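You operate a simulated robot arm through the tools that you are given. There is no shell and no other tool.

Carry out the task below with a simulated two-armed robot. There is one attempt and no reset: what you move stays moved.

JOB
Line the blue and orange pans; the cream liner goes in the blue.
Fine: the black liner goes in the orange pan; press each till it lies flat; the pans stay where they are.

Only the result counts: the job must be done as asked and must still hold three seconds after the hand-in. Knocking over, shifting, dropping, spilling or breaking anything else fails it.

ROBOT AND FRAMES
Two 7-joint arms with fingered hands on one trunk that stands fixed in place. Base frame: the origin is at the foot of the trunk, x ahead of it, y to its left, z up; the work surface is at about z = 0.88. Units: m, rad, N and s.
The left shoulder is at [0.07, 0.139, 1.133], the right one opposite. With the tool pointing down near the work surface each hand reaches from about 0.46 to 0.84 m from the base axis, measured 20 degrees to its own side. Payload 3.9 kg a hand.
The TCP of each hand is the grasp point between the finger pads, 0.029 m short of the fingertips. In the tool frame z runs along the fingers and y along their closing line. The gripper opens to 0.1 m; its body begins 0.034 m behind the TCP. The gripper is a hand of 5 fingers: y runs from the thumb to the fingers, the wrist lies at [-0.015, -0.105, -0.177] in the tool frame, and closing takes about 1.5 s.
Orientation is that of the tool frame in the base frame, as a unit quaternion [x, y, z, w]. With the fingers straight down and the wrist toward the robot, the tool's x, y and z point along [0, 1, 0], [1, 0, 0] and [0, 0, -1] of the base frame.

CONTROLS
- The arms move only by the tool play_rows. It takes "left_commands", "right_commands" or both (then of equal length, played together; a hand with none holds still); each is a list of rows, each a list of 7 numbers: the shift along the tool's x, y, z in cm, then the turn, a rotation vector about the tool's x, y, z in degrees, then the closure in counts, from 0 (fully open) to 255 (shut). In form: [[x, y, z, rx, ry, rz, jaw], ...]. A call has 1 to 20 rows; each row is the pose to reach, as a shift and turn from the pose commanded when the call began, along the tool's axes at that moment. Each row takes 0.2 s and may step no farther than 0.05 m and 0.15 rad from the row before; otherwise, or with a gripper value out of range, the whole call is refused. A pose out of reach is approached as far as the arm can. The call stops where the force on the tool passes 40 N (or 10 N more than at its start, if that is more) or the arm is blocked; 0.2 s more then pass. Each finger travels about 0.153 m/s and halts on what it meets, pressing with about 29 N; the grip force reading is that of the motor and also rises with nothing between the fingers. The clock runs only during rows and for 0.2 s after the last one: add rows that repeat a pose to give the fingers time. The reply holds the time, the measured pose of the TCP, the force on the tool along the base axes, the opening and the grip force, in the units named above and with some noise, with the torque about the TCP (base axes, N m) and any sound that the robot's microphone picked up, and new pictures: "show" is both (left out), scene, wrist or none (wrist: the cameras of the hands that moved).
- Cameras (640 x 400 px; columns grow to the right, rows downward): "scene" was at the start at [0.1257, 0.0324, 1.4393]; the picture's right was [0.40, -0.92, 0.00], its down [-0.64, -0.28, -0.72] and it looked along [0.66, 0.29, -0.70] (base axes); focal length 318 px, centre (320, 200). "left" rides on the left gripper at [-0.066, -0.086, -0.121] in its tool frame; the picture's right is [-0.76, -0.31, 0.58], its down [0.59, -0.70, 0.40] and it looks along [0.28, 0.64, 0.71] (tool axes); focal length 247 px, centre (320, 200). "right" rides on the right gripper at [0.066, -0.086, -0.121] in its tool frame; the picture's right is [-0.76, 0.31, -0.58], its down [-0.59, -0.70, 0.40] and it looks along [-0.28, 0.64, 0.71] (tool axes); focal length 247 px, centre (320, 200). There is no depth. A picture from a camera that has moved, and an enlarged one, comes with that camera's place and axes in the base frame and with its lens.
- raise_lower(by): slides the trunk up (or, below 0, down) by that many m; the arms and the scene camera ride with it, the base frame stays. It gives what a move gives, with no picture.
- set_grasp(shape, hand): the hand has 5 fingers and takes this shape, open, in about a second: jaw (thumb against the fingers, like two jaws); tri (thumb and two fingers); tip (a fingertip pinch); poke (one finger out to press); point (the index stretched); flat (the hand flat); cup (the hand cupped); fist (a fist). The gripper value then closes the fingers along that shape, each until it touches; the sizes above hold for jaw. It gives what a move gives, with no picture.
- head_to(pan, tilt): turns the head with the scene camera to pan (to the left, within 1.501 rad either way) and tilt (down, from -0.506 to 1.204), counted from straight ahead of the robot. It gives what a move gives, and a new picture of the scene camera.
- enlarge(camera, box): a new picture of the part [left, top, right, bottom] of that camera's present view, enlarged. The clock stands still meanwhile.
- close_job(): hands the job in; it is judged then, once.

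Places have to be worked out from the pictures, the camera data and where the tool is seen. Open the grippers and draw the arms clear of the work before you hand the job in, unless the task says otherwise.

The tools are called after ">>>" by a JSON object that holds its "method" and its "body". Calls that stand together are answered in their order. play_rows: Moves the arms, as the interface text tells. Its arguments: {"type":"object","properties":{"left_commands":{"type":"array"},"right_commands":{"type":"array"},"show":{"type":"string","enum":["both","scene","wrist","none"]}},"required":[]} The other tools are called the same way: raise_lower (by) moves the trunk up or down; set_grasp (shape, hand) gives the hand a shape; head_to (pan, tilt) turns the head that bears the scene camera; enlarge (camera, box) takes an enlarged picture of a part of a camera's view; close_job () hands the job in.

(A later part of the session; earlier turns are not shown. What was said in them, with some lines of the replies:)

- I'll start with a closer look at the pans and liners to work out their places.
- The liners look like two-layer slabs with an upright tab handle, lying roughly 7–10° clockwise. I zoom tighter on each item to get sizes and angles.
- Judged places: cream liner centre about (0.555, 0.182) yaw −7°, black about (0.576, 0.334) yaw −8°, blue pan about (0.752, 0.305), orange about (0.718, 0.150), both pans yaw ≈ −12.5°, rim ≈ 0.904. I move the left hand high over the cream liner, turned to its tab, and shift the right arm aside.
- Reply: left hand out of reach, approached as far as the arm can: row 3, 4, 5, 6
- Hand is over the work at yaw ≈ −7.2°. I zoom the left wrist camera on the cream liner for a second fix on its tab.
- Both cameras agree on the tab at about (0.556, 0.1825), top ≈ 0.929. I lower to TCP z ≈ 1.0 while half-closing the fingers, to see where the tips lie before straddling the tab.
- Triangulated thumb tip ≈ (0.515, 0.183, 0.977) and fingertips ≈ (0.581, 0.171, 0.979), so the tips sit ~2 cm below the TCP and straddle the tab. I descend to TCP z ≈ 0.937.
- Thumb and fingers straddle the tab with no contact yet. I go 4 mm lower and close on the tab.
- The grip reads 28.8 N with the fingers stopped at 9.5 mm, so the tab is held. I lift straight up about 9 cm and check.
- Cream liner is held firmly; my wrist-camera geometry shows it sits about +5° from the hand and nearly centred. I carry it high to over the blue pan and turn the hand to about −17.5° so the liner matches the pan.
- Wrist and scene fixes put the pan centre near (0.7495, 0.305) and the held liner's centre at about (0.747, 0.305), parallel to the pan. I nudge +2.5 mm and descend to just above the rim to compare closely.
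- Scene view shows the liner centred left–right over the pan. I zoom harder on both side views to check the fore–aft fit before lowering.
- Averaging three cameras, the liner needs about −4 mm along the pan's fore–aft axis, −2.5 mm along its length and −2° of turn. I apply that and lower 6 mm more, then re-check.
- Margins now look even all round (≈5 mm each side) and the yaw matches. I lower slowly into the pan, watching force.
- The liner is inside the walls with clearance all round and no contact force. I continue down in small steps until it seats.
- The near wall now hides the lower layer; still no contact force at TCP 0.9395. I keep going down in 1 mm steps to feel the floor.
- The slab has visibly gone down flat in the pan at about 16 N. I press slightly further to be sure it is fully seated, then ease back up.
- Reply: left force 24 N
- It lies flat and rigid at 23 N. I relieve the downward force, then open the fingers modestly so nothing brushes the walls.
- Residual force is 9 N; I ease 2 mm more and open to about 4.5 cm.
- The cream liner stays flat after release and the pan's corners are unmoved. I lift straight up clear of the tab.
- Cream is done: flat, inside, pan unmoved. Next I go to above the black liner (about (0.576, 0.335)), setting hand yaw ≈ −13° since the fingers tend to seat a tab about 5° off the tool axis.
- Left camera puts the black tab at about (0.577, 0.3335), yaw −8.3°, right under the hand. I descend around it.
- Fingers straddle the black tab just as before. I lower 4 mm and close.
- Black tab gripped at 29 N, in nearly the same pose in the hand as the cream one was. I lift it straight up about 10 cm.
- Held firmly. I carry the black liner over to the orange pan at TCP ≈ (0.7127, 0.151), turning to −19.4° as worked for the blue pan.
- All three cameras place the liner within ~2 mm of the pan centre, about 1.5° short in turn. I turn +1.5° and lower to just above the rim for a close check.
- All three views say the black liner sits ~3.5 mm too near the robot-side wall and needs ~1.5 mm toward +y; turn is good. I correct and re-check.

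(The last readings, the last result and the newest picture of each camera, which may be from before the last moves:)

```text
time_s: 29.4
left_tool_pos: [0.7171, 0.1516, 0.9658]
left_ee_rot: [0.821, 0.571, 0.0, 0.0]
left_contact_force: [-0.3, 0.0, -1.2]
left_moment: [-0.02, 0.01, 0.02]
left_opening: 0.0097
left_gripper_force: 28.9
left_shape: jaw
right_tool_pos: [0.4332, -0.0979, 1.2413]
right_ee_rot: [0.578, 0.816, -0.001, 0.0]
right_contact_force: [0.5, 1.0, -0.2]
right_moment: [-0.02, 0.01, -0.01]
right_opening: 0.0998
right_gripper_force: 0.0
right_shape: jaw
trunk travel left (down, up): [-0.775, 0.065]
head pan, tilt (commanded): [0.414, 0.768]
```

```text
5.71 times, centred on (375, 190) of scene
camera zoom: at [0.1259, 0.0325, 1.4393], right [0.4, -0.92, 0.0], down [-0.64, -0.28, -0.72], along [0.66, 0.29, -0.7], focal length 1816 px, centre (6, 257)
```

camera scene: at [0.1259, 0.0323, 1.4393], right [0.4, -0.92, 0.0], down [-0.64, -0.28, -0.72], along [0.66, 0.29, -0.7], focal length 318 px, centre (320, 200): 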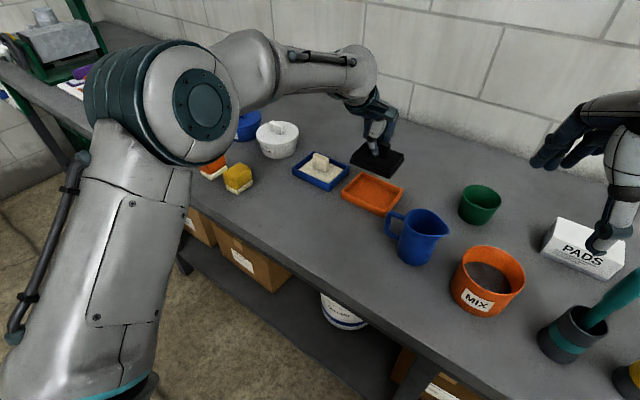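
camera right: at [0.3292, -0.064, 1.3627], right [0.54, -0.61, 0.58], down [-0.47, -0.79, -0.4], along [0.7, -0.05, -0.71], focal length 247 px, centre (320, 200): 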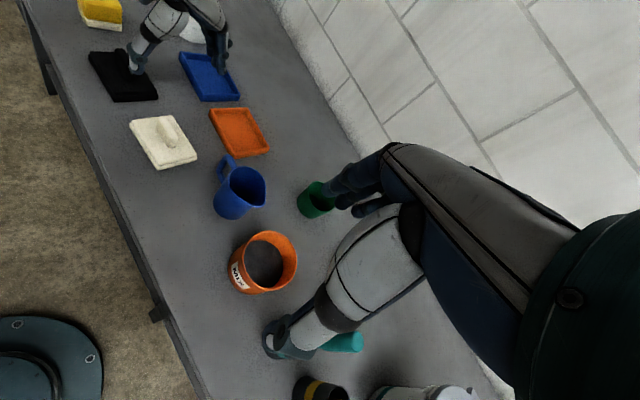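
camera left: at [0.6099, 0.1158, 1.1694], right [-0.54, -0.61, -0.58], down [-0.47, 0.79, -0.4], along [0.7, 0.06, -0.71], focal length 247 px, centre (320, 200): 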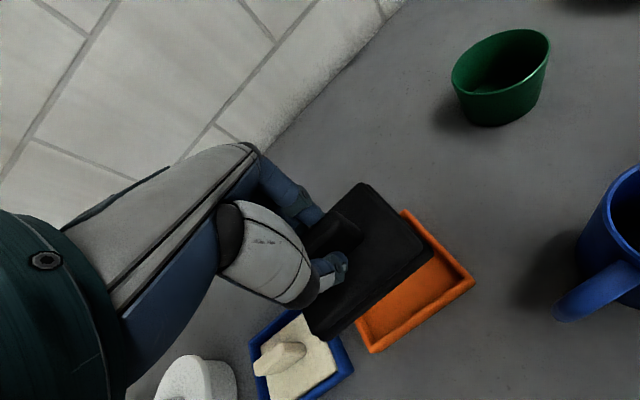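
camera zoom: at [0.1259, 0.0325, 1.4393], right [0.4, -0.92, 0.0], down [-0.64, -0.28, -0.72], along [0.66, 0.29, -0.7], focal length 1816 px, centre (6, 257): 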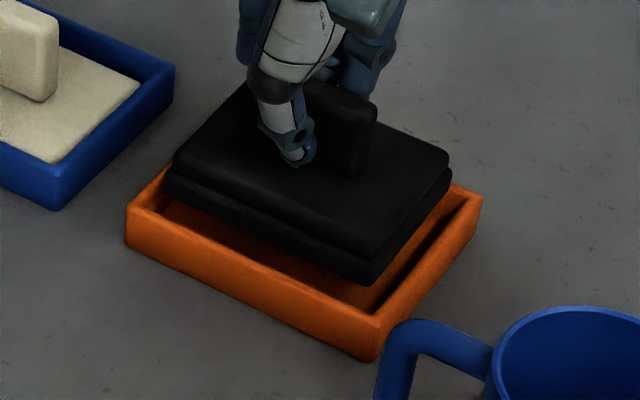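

Margins are now even on all sides (≈5 mm x, ≈7 mm y) and parallel. I lower it into the pan and check before seating.

>>> {"method": "play_rows", "body": {"left_commands": [[0, -0.05, 0.5, 0, 0, 0, 255], [0, -0.05, 1.0, 0, 0, 0, 255], [0, -0.05, 1.5, 0, 0, 0, 255], [0, -0.05, 1.9, 0, 0, 0, 255], [0, -0.05, 1.9, 0, 0, 0, 255]], "show": "none"}}

>>> {"method": "enlarge", "body": {"camera": "left", "box": [300, 160, 480, 350]}}

>>> {"method": "enlarge", "body": {"camera": "right", "box": [200, 90, 280, 165]}}

>>> {"method": "enlarge", "body": {"camera": "scene", "box": [335, 155, 415, 225]}}

```text
time_s: 30.6
left_tool_pos: [0.7165, 0.1514, 0.9463]
left_ee_rot: [0.821, 0.571, 0.001, 0.0]
left_contact_force: [1.0, 0.3, -0.6]
left_moment: [0.03, 0.03, -0.01]
left_opening: 0.0099
left_gripper_force: 29.0
left_shape: jaw
right_tool_pos: [0.4318, -0.0997, 1.2417]
right_ee_rot: [0.578, 0.816, 0.001, 0.0]
right_contact_force: [0.0, -1.1, 0.0]
right_moment: [0.01, 0.01, -0.02]
right_opening: 0.0997
right_gripper_force: 0.0
right_shape: jaw
trunk travel left (down, up): [-0.775, 0.065]
head pan, tilt (commanded): [0.414, 0.768]
```

```text
2.11 times, centred on (390, 255) of left
camera zoom: at [0.6136, 0.119, 1.0667], right [-0.55, -0.6, -0.58], down [-0.46, 0.8, -0.4], along [0.7, 0.04, -0.71], focal length 520 px, centre (173, 84)
```

zoom: 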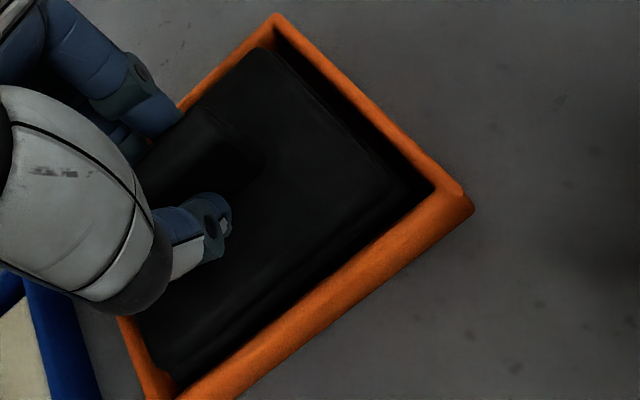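

```text
5.33 times, centred on (240, 128) of right
camera zoom: at [0.3293, -0.0648, 1.3625], right [0.54, -0.61, 0.58], down [-0.47, -0.79, -0.4], along [0.7, -0.05, -0.71], focal length 1317 px, centre (747, 587)
```

zoom: 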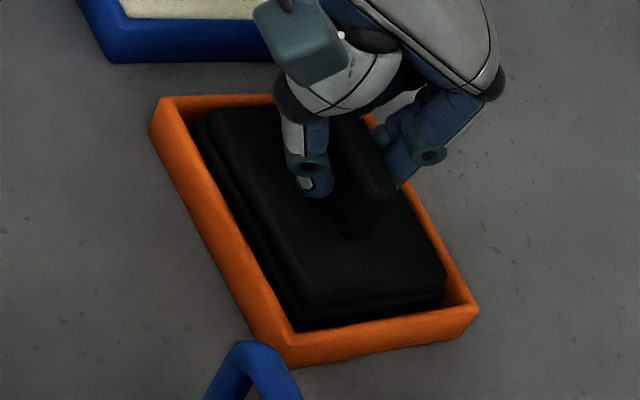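

```text
5.71 times, centred on (375, 190) of scene
camera zoom: at [0.1258, 0.0324, 1.4393], right [0.4, -0.92, 0.0], down [-0.64, -0.28, -0.72], along [0.66, 0.29, -0.7], focal length 1816 px, centre (6, 257)
```

zoom: 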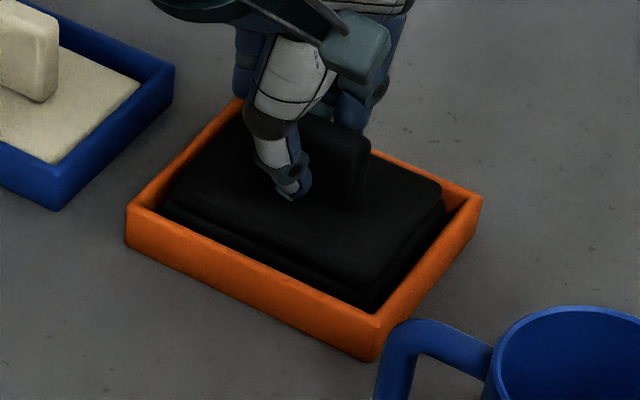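

It's inside the walls with no contact. I lower further in small steps and press, as with the cream liner.

>>> {"method": "play_rows", "body": {"left_commands": [[0, 0, 0.3, 0, 0, 0, 255], [0, 0, 0.6, 0, 0, 0, 255], [0, 0, 0.8, 0, 0, 0, 255], [0, 0, 1.0, 0, 0, 0, 255], [0, 0, 1.15, 0, 0, 0, 255], [0, 0, 1.3, 0, 0, 0, 255], [0, 0, 1.3, 0, 0, 0, 255]], "show": "none"}}

>>> {"method": "enlarge", "body": {"camera": "right", "box": [200, 90, 280, 165]}}

>>> {"method": "enlarge", "body": {"camera": "scene", "box": [335, 155, 415, 225]}}

```text
time_s: 32.2
left_tool_pos: [0.7139, 0.1499, 0.9421]
left_ee_rot: [0.82, 0.572, 0.006, 0.004]
left_contact_force: [6.5, 2.2, 29.2]
left_moment: [-0.05, -0.24, -0.04]
left_opening: 0.0114
left_gripper_force: 29.8
left_shape: jaw
right_tool_pos: [0.4288, -0.0994, 1.2432]
right_ee_rot: [0.578, 0.816, 0.002, 0.002]
right_contact_force: [-0.4, 0.4, -0.2]
right_moment: [0.03, -0.02, 0.0]
right_opening: 0.0995
right_gripper_force: 0.0
right_shape: jaw
trunk travel left (down, up): [-0.775, 0.065]
head pan, tilt (commanded): [0.414, 0.768]
```

```text
5.33 times, centred on (240, 128) of right
camera zoom: at [0.3251, -0.0656, 1.3638], right [0.54, -0.61, 0.58], down [-0.47, -0.79, -0.4], along [0.7, -0.05, -0.71], focal length 1317 px, centre (747, 587)
```

zoom: 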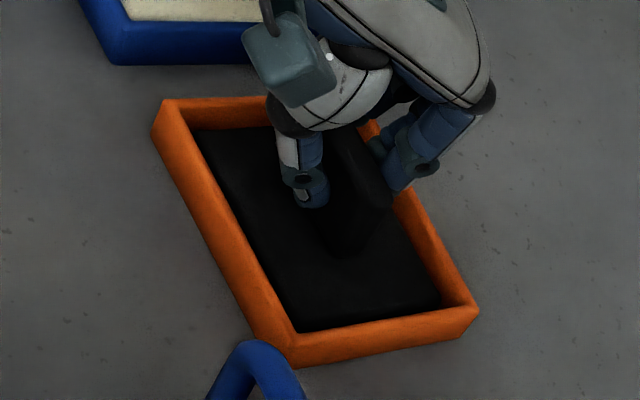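

```text
5.71 times, centred on (375, 190) of scene
camera zoom: at [0.1213, 0.0316, 1.44], right [0.4, -0.92, 0.0], down [-0.63, -0.28, -0.72], along [0.66, 0.29, -0.69], focal length 1816 px, centre (6, 257)
```

zoom: 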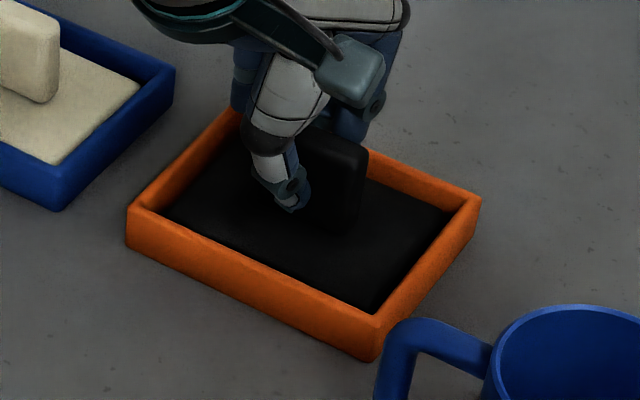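

The black liner has gone flat at 29 N. I ease the load off and then open the fingers partway.

>>> {"method": "play_rows", "body": {"left_commands": [[0, 0, -0.3, 0, 0, 0, 255], [0, 0, -0.5, 0, 0, 0, 255], [0, 0, -0.7, 0, 0, 0, 255], [0, 0, -0.8, 0, 0, 0, 255]], "show": "none"}}

```text
time_s: 33.2
left_tool_pos: [0.7133, 0.151, 0.9419]
left_ee_rot: [0.821, 0.571, 0.001, -0.001]
left_contact_force: [5.8, 0.5, 10.3]
left_moment: [-0.06, -0.24, -0.03]
left_opening: 0.0115
left_gripper_force: 28.8
left_shape: jaw
right_tool_pos: [0.4326, -0.0998, 1.241]
right_ee_rot: [0.578, 0.816, 0.0, 0.0]
right_contact_force: [0.1, -0.3, -1.2]
right_moment: [-0.03, 0.05, 0.02]
right_opening: 0.0996
right_gripper_force: 0.1
right_shape: jaw
trunk travel left (down, up): [-0.775, 0.065]
head pan, tilt (commanded): [0.414, 0.768]
```

10 N remains; I raise 2 mm more and open to about 4.5 cm.

>>> {"method": "play_rows", "body": {"left_commands": [[0, 0, -0.2, 0, 0, 0, 255], [0, 0, -0.2, 0, 0, 0, 225], [0, 0, -0.2, 0, 0, 0, 190], [0, 0, -0.2, 0, 0, 0, 150], [0, 0, -0.2, 0, 0, 0, 135], [0, 0, -0.2, 0, 0, 0, 135]], "show": "none"}}

>>> {"method": "enlarge", "body": {"camera": "right", "box": [200, 90, 280, 165]}}

>>> {"method": "enlarge", "body": {"camera": "left", "box": [300, 160, 480, 350]}}

```text
time_s: 34.6
left_tool_pos: [0.7162, 0.1511, 0.9454]
left_ee_rot: [0.821, 0.571, 0.0, 0.0]
left_contact_force: [0.6, -0.3, 0.5]
left_moment: [-0.01, 0.01, 0.01]
left_opening: 0.0468
left_gripper_force: 0.0
left_shape: jaw
right_tool_pos: [0.4319, -0.0986, 1.2417]
right_ee_rot: [0.578, 0.816, 0.0, 0.0]
right_contact_force: [-0.4, 1.3, -0.9]
right_moment: [-0.01, 0.0, -0.02]
right_opening: 0.0997
right_gripper_force: 0.0
right_shape: jaw
trunk travel left (down, up): [-0.775, 0.065]
head pan, tilt (commanded): [0.414, 0.768]
```

```text
5.33 times, centred on (240, 128) of right
camera zoom: at [0.3293, -0.0648, 1.3625], right [0.54, -0.61, 0.58], down [-0.47, -0.79, -0.4], along [0.7, -0.05, -0.71], focal length 1317 px, centre (747, 587)
```

zoom: 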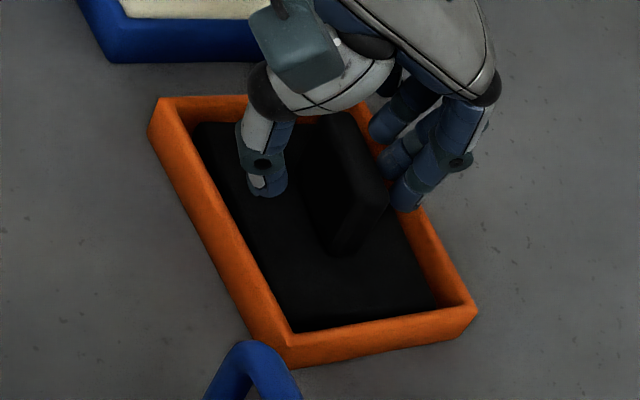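

```text
2.11 times, centred on (390, 255) of left
camera zoom: at [0.613, 0.1188, 1.064], right [-0.55, -0.6, -0.58], down [-0.46, 0.8, -0.4], along [0.7, 0.04, -0.71], focal length 520 px, centre (173, 84)
```

zoom: 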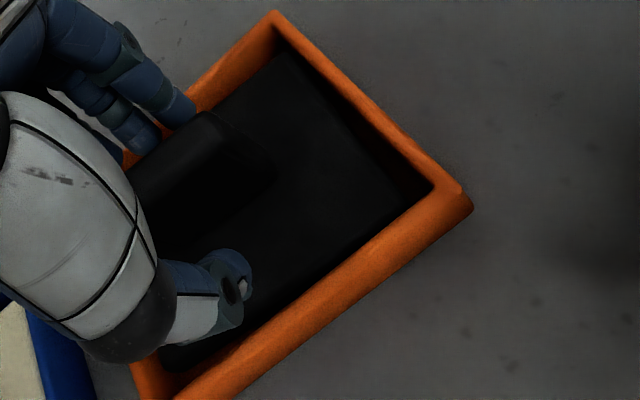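

Released; the liner stays flat and the orange pan's corners are unchanged. I lift straight up.

>>> {"method": "play_rows", "body": {"left_commands": [[0, 0, -1, 0, 0, 0, 135], [0, 0, -3, 0, 0, 0, 135], [0, 0, -6, 0, 0, 0, 135], [0, 0, -10, 0, 0, 0, 135], [0, 0, -13, 0, 0, 0, 135], [0, 0, -13, 0, 0, 0, 135]], "show": "both"}}

>>> {"method": "enlarge", "body": {"camera": "scene", "box": [280, 130, 420, 230]}}

>>> {"method": "enlarge", "body": {"camera": "right", "box": [160, 40, 290, 165]}}

```text
time_s: 36.0
left_tool_pos: [0.7167, 0.1515, 1.0743]
left_ee_rot: [0.821, 0.571, 0.001, -0.001]
left_contact_force: [-0.5, 0.2, 0.2]
left_moment: [0.0, -0.02, 0.02]
left_opening: 0.0466
left_gripper_force: 0.1
left_shape: jaw
right_tool_pos: [0.4321, -0.0986, 1.2413]
right_ee_rot: [0.578, 0.816, 0.0, 0.0]
right_contact_force: [-0.6, 0.0, 0.7]
right_moment: [-0.05, 0.01, 0.02]
right_opening: 0.0995
right_gripper_force: 0.0
right_shape: jaw
trunk travel left (down, up): [-0.775, 0.065]
head pan, tilt (commanded): [0.414, 0.768]
camera scene: at [0.1261, 0.0326, 1.4393], right [0.4, -0.92, 0.0], down [-0.64, -0.28, -0.72], along [0.66, 0.29, -0.7], focal length 318 px, centre (320, 200)
camera left: at [0.6132, 0.1185, 1.1937], right [-0.55, -0.6, -0.58], down [-0.46, 0.8, -0.4], along [0.7, 0.04, -0.71], focal length 247 px, centre (320, 200)
```

scene: 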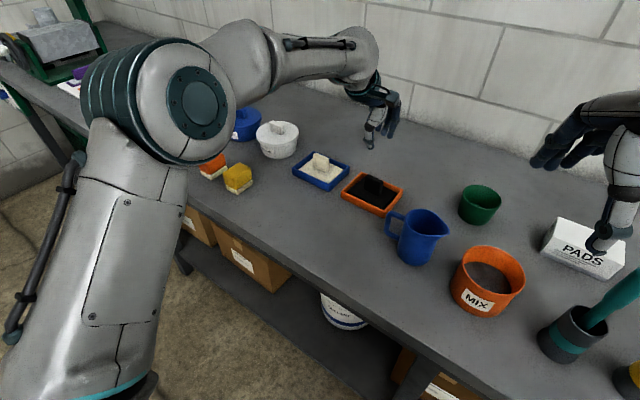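
left: 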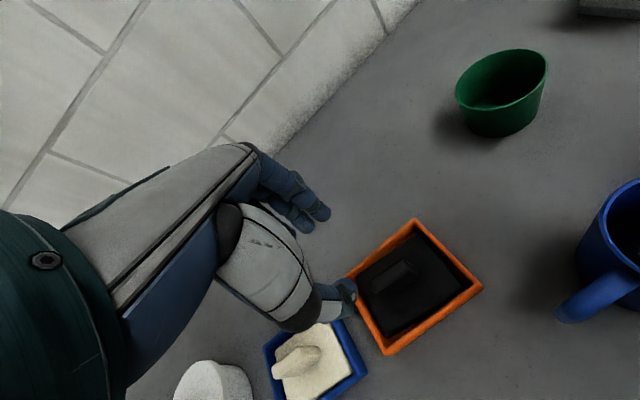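

```text
4.00 times, centred on (350, 180) of scene
camera zoom: at [0.1261, 0.0326, 1.4393], right [0.4, -0.92, 0.0], down [-0.64, -0.28, -0.72], along [0.66, 0.29, -0.7], focal length 1271 px, centre (200, 280)
```

zoom: 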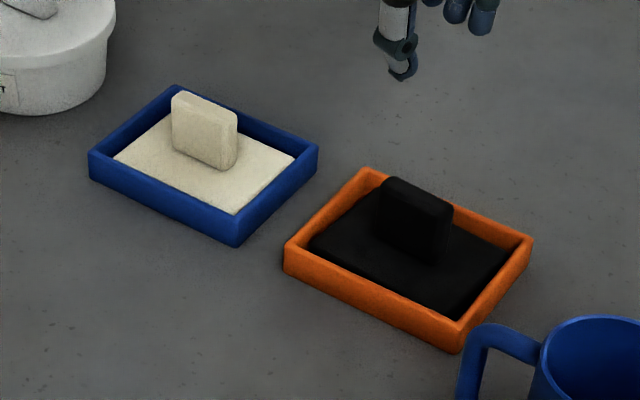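

```text
3.20 times, centred on (225, 102) of right
camera zoom: at [0.3297, -0.0647, 1.3624], right [0.54, -0.61, 0.58], down [-0.47, -0.79, -0.4], along [0.7, -0.05, -0.71], focal length 790 px, centre (624, 512)
```

zoom: 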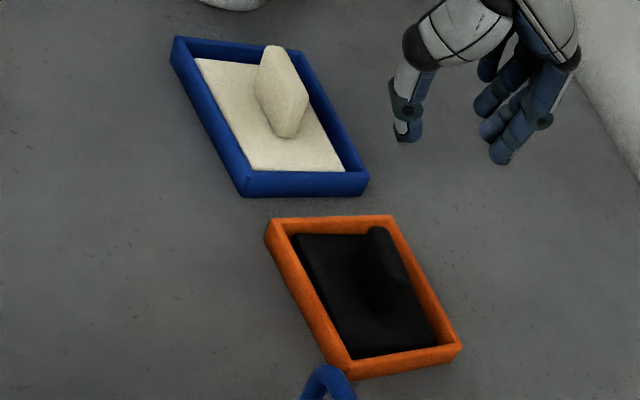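

Both liners appear flat in their pans. I zoom in on each for a final check of seating.

>>> {"method": "enlarge", "body": {"camera": "scene", "box": [335, 165, 415, 225]}}

>>> {"method": "enlarge", "body": {"camera": "left", "box": [340, 210, 490, 360]}}

>>> {"method": "enlarge", "body": {"camera": "scene", "box": [285, 145, 360, 195]}}

>>> {"method": "enlarge", "body": {"camera": "right", "box": [205, 95, 265, 160]}}

```text
6.67 times, centred on (375, 195) of scene
camera zoom: at [0.1261, 0.0326, 1.4393], right [0.4, -0.92, 0.0], down [-0.64, -0.28, -0.72], along [0.66, 0.29, -0.7], focal length 2119 px, centre (-47, 233)
```

zoom: 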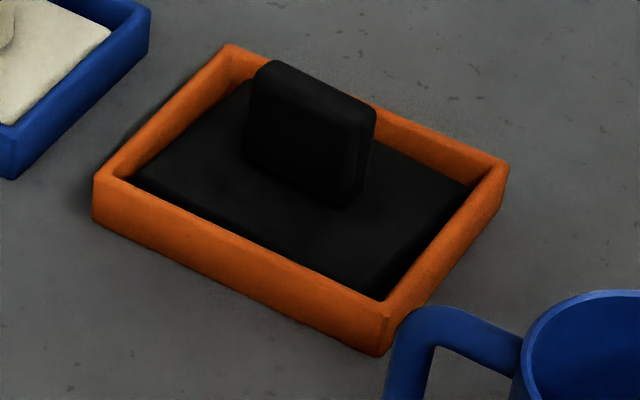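

```text
2.67 times, centred on (415, 285) of left
camera zoom: at [0.6132, 0.1185, 1.1937], right [-0.55, -0.6, -0.58], down [-0.46, 0.8, -0.4], along [0.7, 0.04, -0.71], focal length 659 px, centre (67, -27)
```

zoom: 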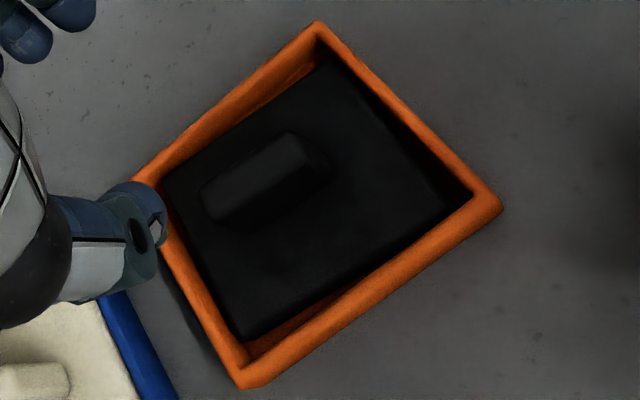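

```text
8.00 times, centred on (322, 170) of scene
camera zoom: at [0.1261, 0.0326, 1.4393], right [0.4, -0.92, 0.0], down [-0.64, -0.28, -0.72], along [0.66, 0.29, -0.7], focal length 2543 px, centre (300, 440)
```

zoom: 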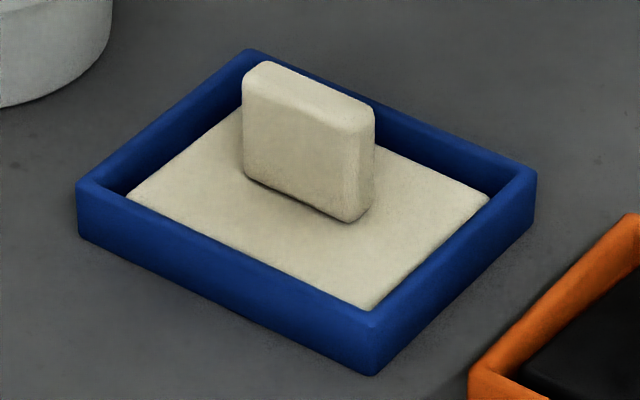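

```text
6.15 times, centred on (235, 128) of right
camera zoom: at [0.3297, -0.0647, 1.3624], right [0.54, -0.61, 0.58], down [-0.47, -0.79, -0.4], along [0.7, -0.05, -0.71], focal length 1520 px, centre (843, 646)
```

zoom: 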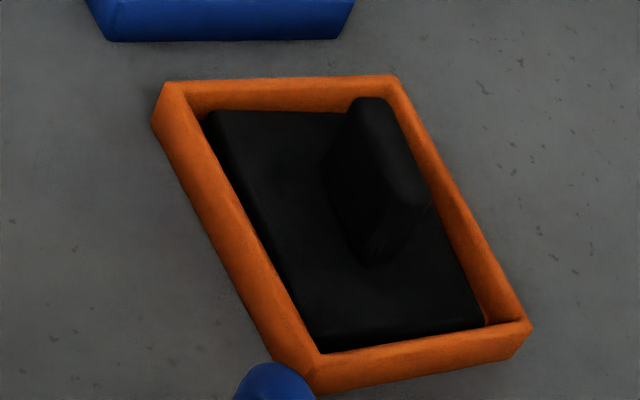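

The black liner is dark, so I zoom harder at its edges to make sure it really lies flat and isn't perched on a wall.

>>> {"method": "enlarge", "body": {"camera": "left", "box": [375, 285, 435, 360]}}

>>> {"method": "enlarge", "body": {"camera": "left", "box": [400, 215, 490, 300]}}

>>> {"method": "enlarge", "body": {"camera": "right", "box": [210, 100, 240, 130]}}

>>> {"method": "enlarge", "body": {"camera": "scene", "box": [375, 180, 415, 220]}}

>>> {"method": "enlarge", "body": {"camera": "scene", "box": [345, 165, 385, 205]}}

```text
5.33 times, centred on (405, 322) of left
camera zoom: at [0.6132, 0.1185, 1.1937], right [-0.55, -0.6, -0.58], down [-0.46, 0.8, -0.4], along [0.7, 0.04, -0.71], focal length 1317 px, centre (-133, -453)
```

zoom: 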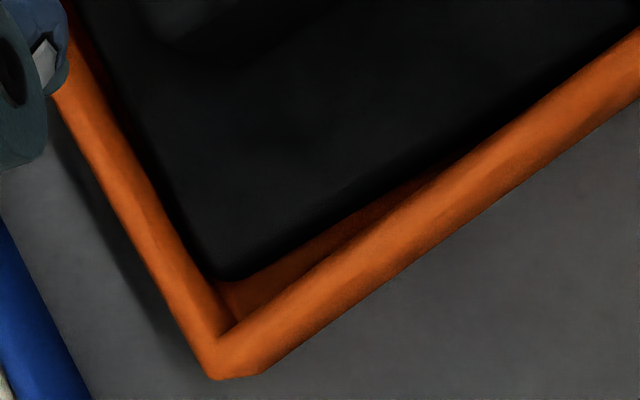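

```text
4.71 times, centred on (445, 258) of left
camera zoom: at [0.6132, 0.1185, 1.1937], right [-0.55, -0.6, -0.58], down [-0.46, 0.8, -0.4], along [0.7, 0.04, -0.71], focal length 1162 px, centre (-268, -71)
```

zoom: 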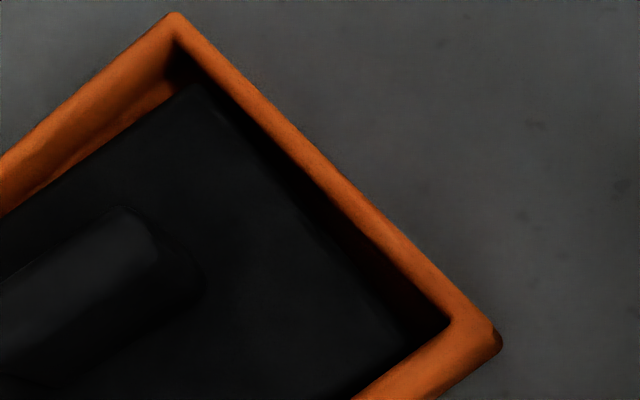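

```text
13.33 times, centred on (225, 115) of right
camera zoom: at [0.3297, -0.0647, 1.3624], right [0.54, -0.61, 0.58], down [-0.47, -0.79, -0.4], along [0.7, -0.05, -0.71], focal length 3293 px, centre (1587, 1333)
```

zoom: 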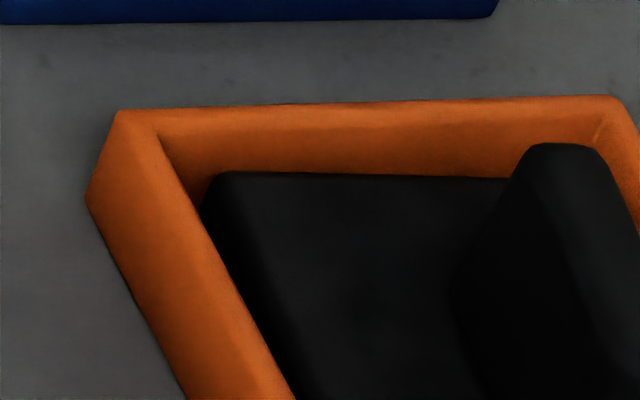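

```text
10.00 times, centred on (395, 200) of scene
camera zoom: at [0.1261, 0.0326, 1.4393], right [0.4, -0.92, 0.0], down [-0.64, -0.28, -0.72], along [0.66, 0.29, -0.7], focal length 3179 px, centre (-430, 200)
```

zoom: 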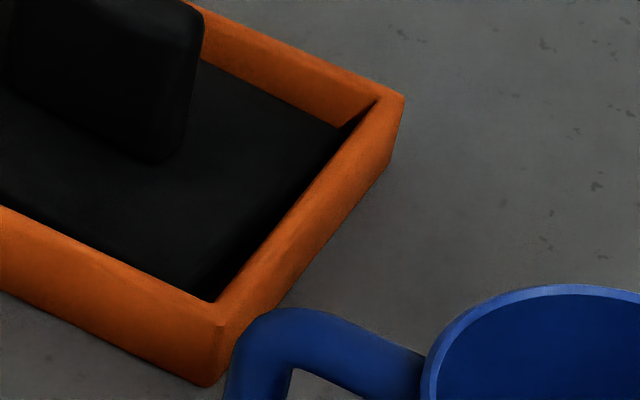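

```text
10.00 times, centred on (365, 185) of scene
camera zoom: at [0.1261, 0.0326, 1.4393], right [0.4, -0.92, 0.0], down [-0.64, -0.28, -0.72], along [0.66, 0.29, -0.7], focal length 3179 px, centre (-130, 350)
```

zoom: 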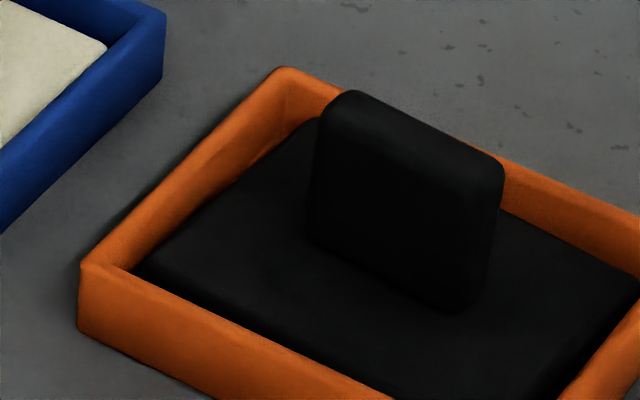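

I compare with the same-scale view of the seated cream liner.

>>> {"method": "enlarge", "body": {"camera": "right", "box": [190, 45, 220, 75]}}

>>> {"method": "enlarge", "body": {"camera": "right", "box": [195, 70, 225, 100]}}

>>> {"method": "enlarge", "body": {"camera": "right", "box": [225, 130, 260, 160]}}

>>> {"method": "enlarge", "body": {"camera": "scene", "box": [290, 145, 330, 185]}}

```text
13.33 times, centred on (205, 60) of right
camera zoom: at [0.3297, -0.0647, 1.3624], right [0.54, -0.61, 0.58], down [-0.47, -0.79, -0.4], along [0.7, -0.05, -0.71], focal length 3293 px, centre (1853, 2067)
```

zoom: 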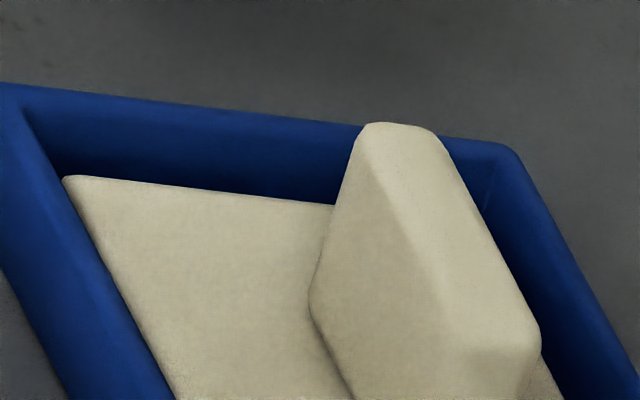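

```text
13.33 times, centred on (210, 85) of right
camera zoom: at [0.3297, -0.0647, 1.3624], right [0.54, -0.61, 0.58], down [-0.47, -0.79, -0.4], along [0.7, -0.05, -0.71], focal length 3293 px, centre (1787, 1733)
```

zoom: 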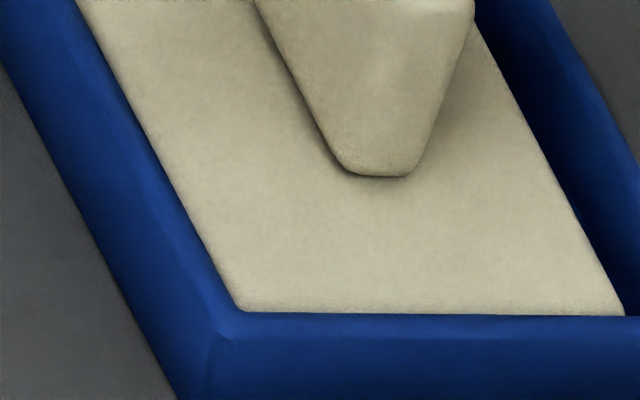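

```text
13.33 times, centred on (242, 145) of right
camera zoom: at [0.3297, -0.0647, 1.3624], right [0.54, -0.61, 0.58], down [-0.47, -0.79, -0.4], along [0.7, -0.05, -0.71], focal length 3293 px, centre (1353, 933)
```

zoom: 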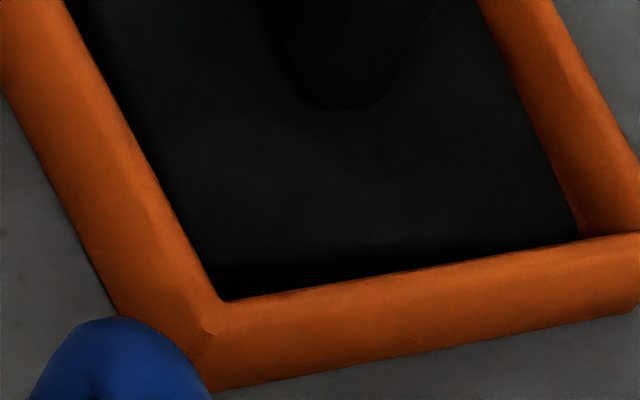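

```text
10.00 times, centred on (310, 165) of scene
camera zoom: at [0.1261, 0.0326, 1.4393], right [0.4, -0.92, 0.0], down [-0.64, -0.28, -0.72], along [0.66, 0.29, -0.7], focal length 3179 px, centre (420, 550)
```

zoom: 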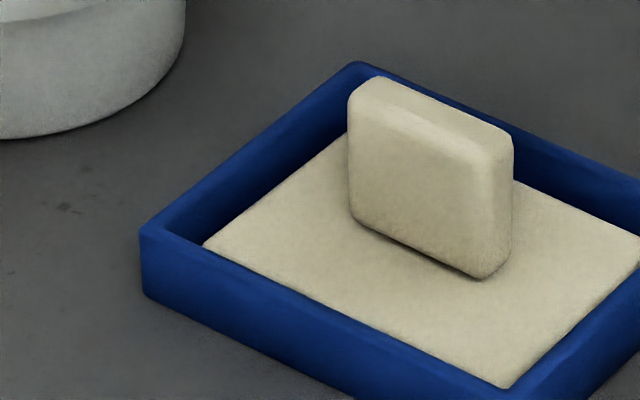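

The gap pattern is consistent: the black liner sits ~11 mm below the rim at both ends, inside all four walls, just a little nearer the +y wall — flat like the cream. I now raise and draw the left arm back clear, opening the hand.

>>> {"method": "play_rows", "body": {"left_commands": [[0, 0, -3, 0, 0, 0, 100], [0, -1, -5.5, 0, 0, 0, 60], [1.3, -4, -5.5, 0, 0, -3.5, 0], [2.8, -7.5, -5.5, 0, 0, -7, 0], [4.4, -11, -5.5, 0, 0, -11, 0], [6, -14.5, -5.5, 0, 0, -15, 0], [7.6, -18, -5.5, 0, 0, -19, 0], [9.2, -21.5, -5.5, 0, 0, -23, 0], [10.8, -25, -5.5, 0, 0, -27, 0], [12.2, -28, -5.5, 0, 0, -31, 0], [13.2, -30.2, -5.5, 0, 0, -35, 0], [13.2, -30.2, -5.5, 0, 0, -35, 0]], "show": "both"}}

>>> {"method": "enlarge", "body": {"camera": "right", "box": [160, 40, 290, 165]}}

>>> {"method": "enlarge", "body": {"camera": "scene", "box": [230, 130, 430, 270]}}

```text
time_s: 38.6
left_tool_pos: [0.4785, 0.3787, 1.1282]
left_ee_rot: [0.61, 0.792, 0.001, 0.001]
left_contact_force: [0.3, -0.8, 0.6]
left_moment: [-0.04, 0.0, -0.01]
left_opening: 0.0998
left_gripper_force: 0.0
left_shape: jaw
left hand out of reach, approached as far as the arm can: row 7
right_tool_pos: [0.432, -0.0971, 1.2413]
right_ee_rot: [0.578, 0.816, 0.0, 0.0]
right_contact_force: [0.5, 0.6, 0.0]
right_moment: [0.01, -0.01, -0.01]
right_opening: 0.0997
right_gripper_force: 0.2
right_shape: jaw
trunk travel left (down, up): [-0.775, 0.065]
head pan, tilt (commanded): [0.414, 0.768]
camera scene: at [0.1259, 0.0332, 1.4393], right [0.4, -0.92, 0.0], down [-0.64, -0.28, -0.72], along [0.66, 0.29, -0.7], focal length 318 px, centre (320, 200)
camera left: at [0.4126, 0.2937, 1.2472], right [-0.1, -0.81, -0.58], down [-0.83, 0.39, -0.4], along [0.55, 0.44, -0.71], focal length 247 px, centre (320, 200)
```

scene: 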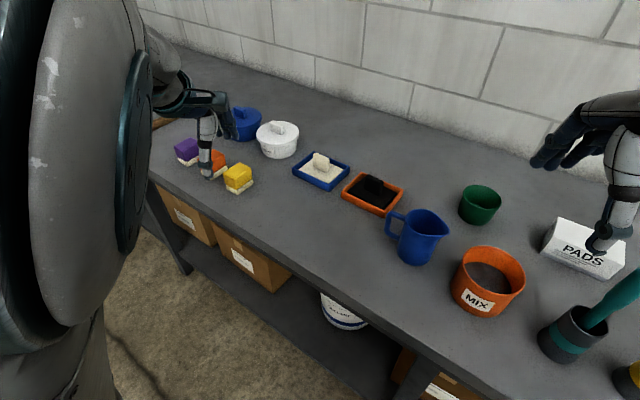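
left: 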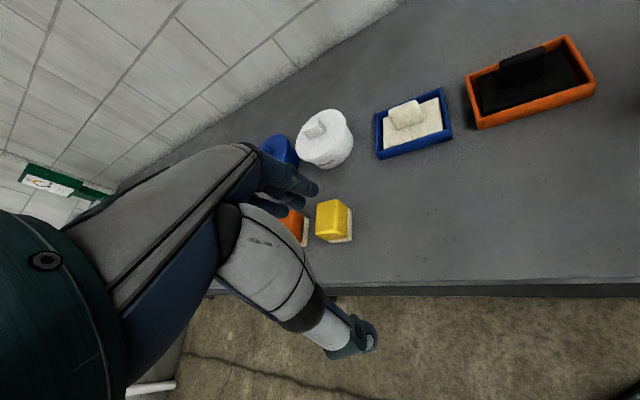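

```text
3.20 times, centred on (225, 102) of right
camera zoom: at [0.3294, -0.0641, 1.3625], right [0.54, -0.61, 0.58], down [-0.47, -0.79, -0.4], along [0.7, -0.05, -0.71], focal length 790 px, centre (624, 512)
```

zoom: 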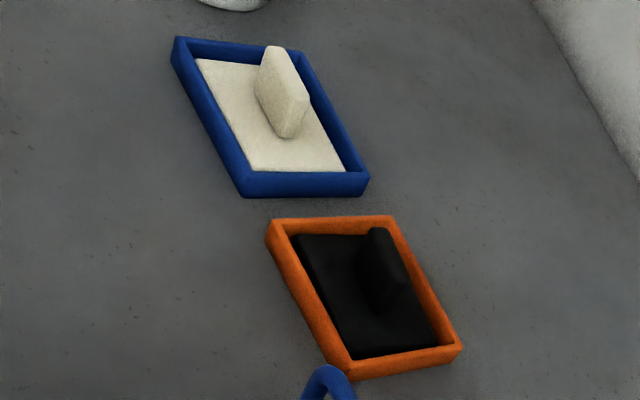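

```text
2.86 times, centred on (330, 200) of scene
camera zoom: at [0.1259, 0.0332, 1.4393], right [0.4, -0.92, 0.0], down [-0.64, -0.28, -0.72], along [0.66, 0.29, -0.7], focal length 908 px, centre (291, 200)
```

zoom: 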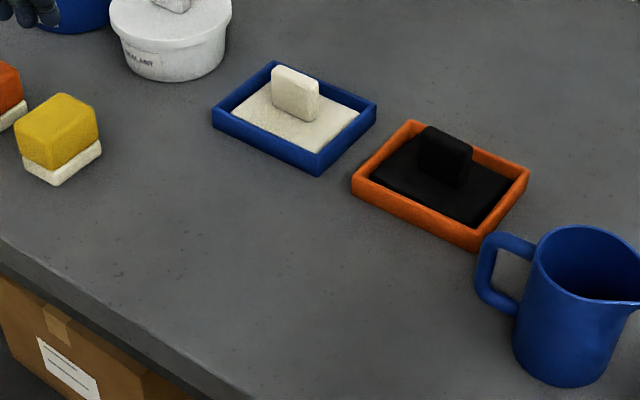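

Pan corners match their original pixel places exactly. One last look from the left camera's new angle to confirm both lie flat.

>>> {"method": "enlarge", "body": {"camera": "left", "box": [455, 25, 605, 140]}}

>>> {"method": "enlarge", "body": {"camera": "left", "box": [360, 75, 470, 170]}}

```text
3.48 times, centred on (530, 82) of left
camera zoom: at [0.4126, 0.2937, 1.2472], right [-0.1, -0.81, -0.58], down [-0.83, 0.39, -0.4], along [0.55, 0.44, -0.71], focal length 859 px, centre (-410, 609)
```

zoom: 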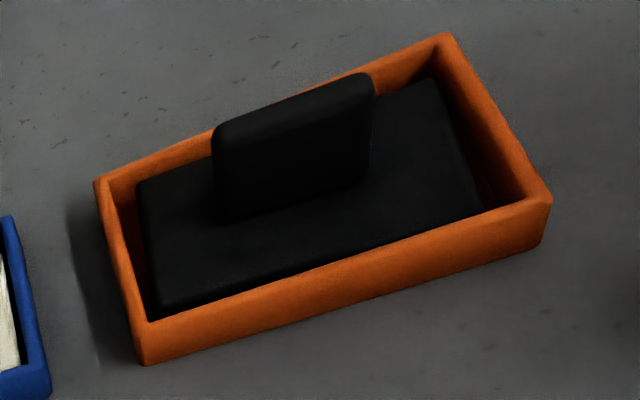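

```text
4.21 times, centred on (415, 122) of left
camera zoom: at [0.4126, 0.2937, 1.2472], right [-0.1, -0.81, -0.58], down [-0.83, 0.39, -0.4], along [0.55, 0.44, -0.71], focal length 1040 px, centre (-80, 526)
```

zoom: 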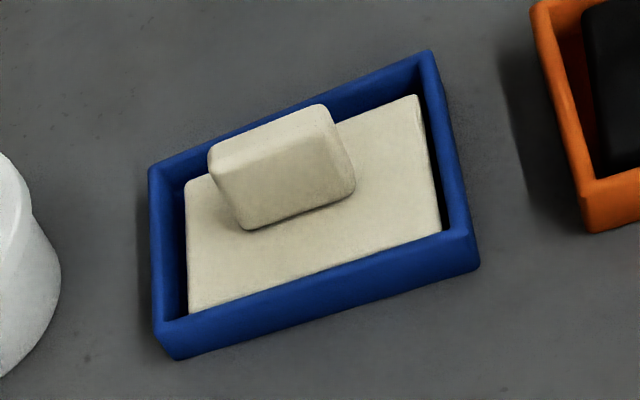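

From three angles both liners sit flat on their pan floors (depth below the rim is even; the black one is only turned a couple of degrees within its walls). Pans and other items are unmoved, both hands are open and clear, so I hand in.

>>> {"method": "close_job", "body": {}}

```text
The job is handed in.
```

I put the cream liner in the blue pan and the black liner in the orange pan, pressed each one flat, and handed the job in. I don't have a verdict on it.

- **Cream liner:** it went flat in the blue pan under about 16 N. I then pressed to 23 N, and it stayed flat after I let go.
- **Black liner:** it went flat in the orange pan at about 29 N. It sits a few degrees turned and a little nearer the left (+y) wall, but inside all four walls. Its dark surface made the final check harder, though from three camera angles I saw no tilt.
- **Pans and other items:** in the final pictures both pans' corners match where they started, and I saw nothing else moved.

Both hands were open and clear of the work when I handed it in.
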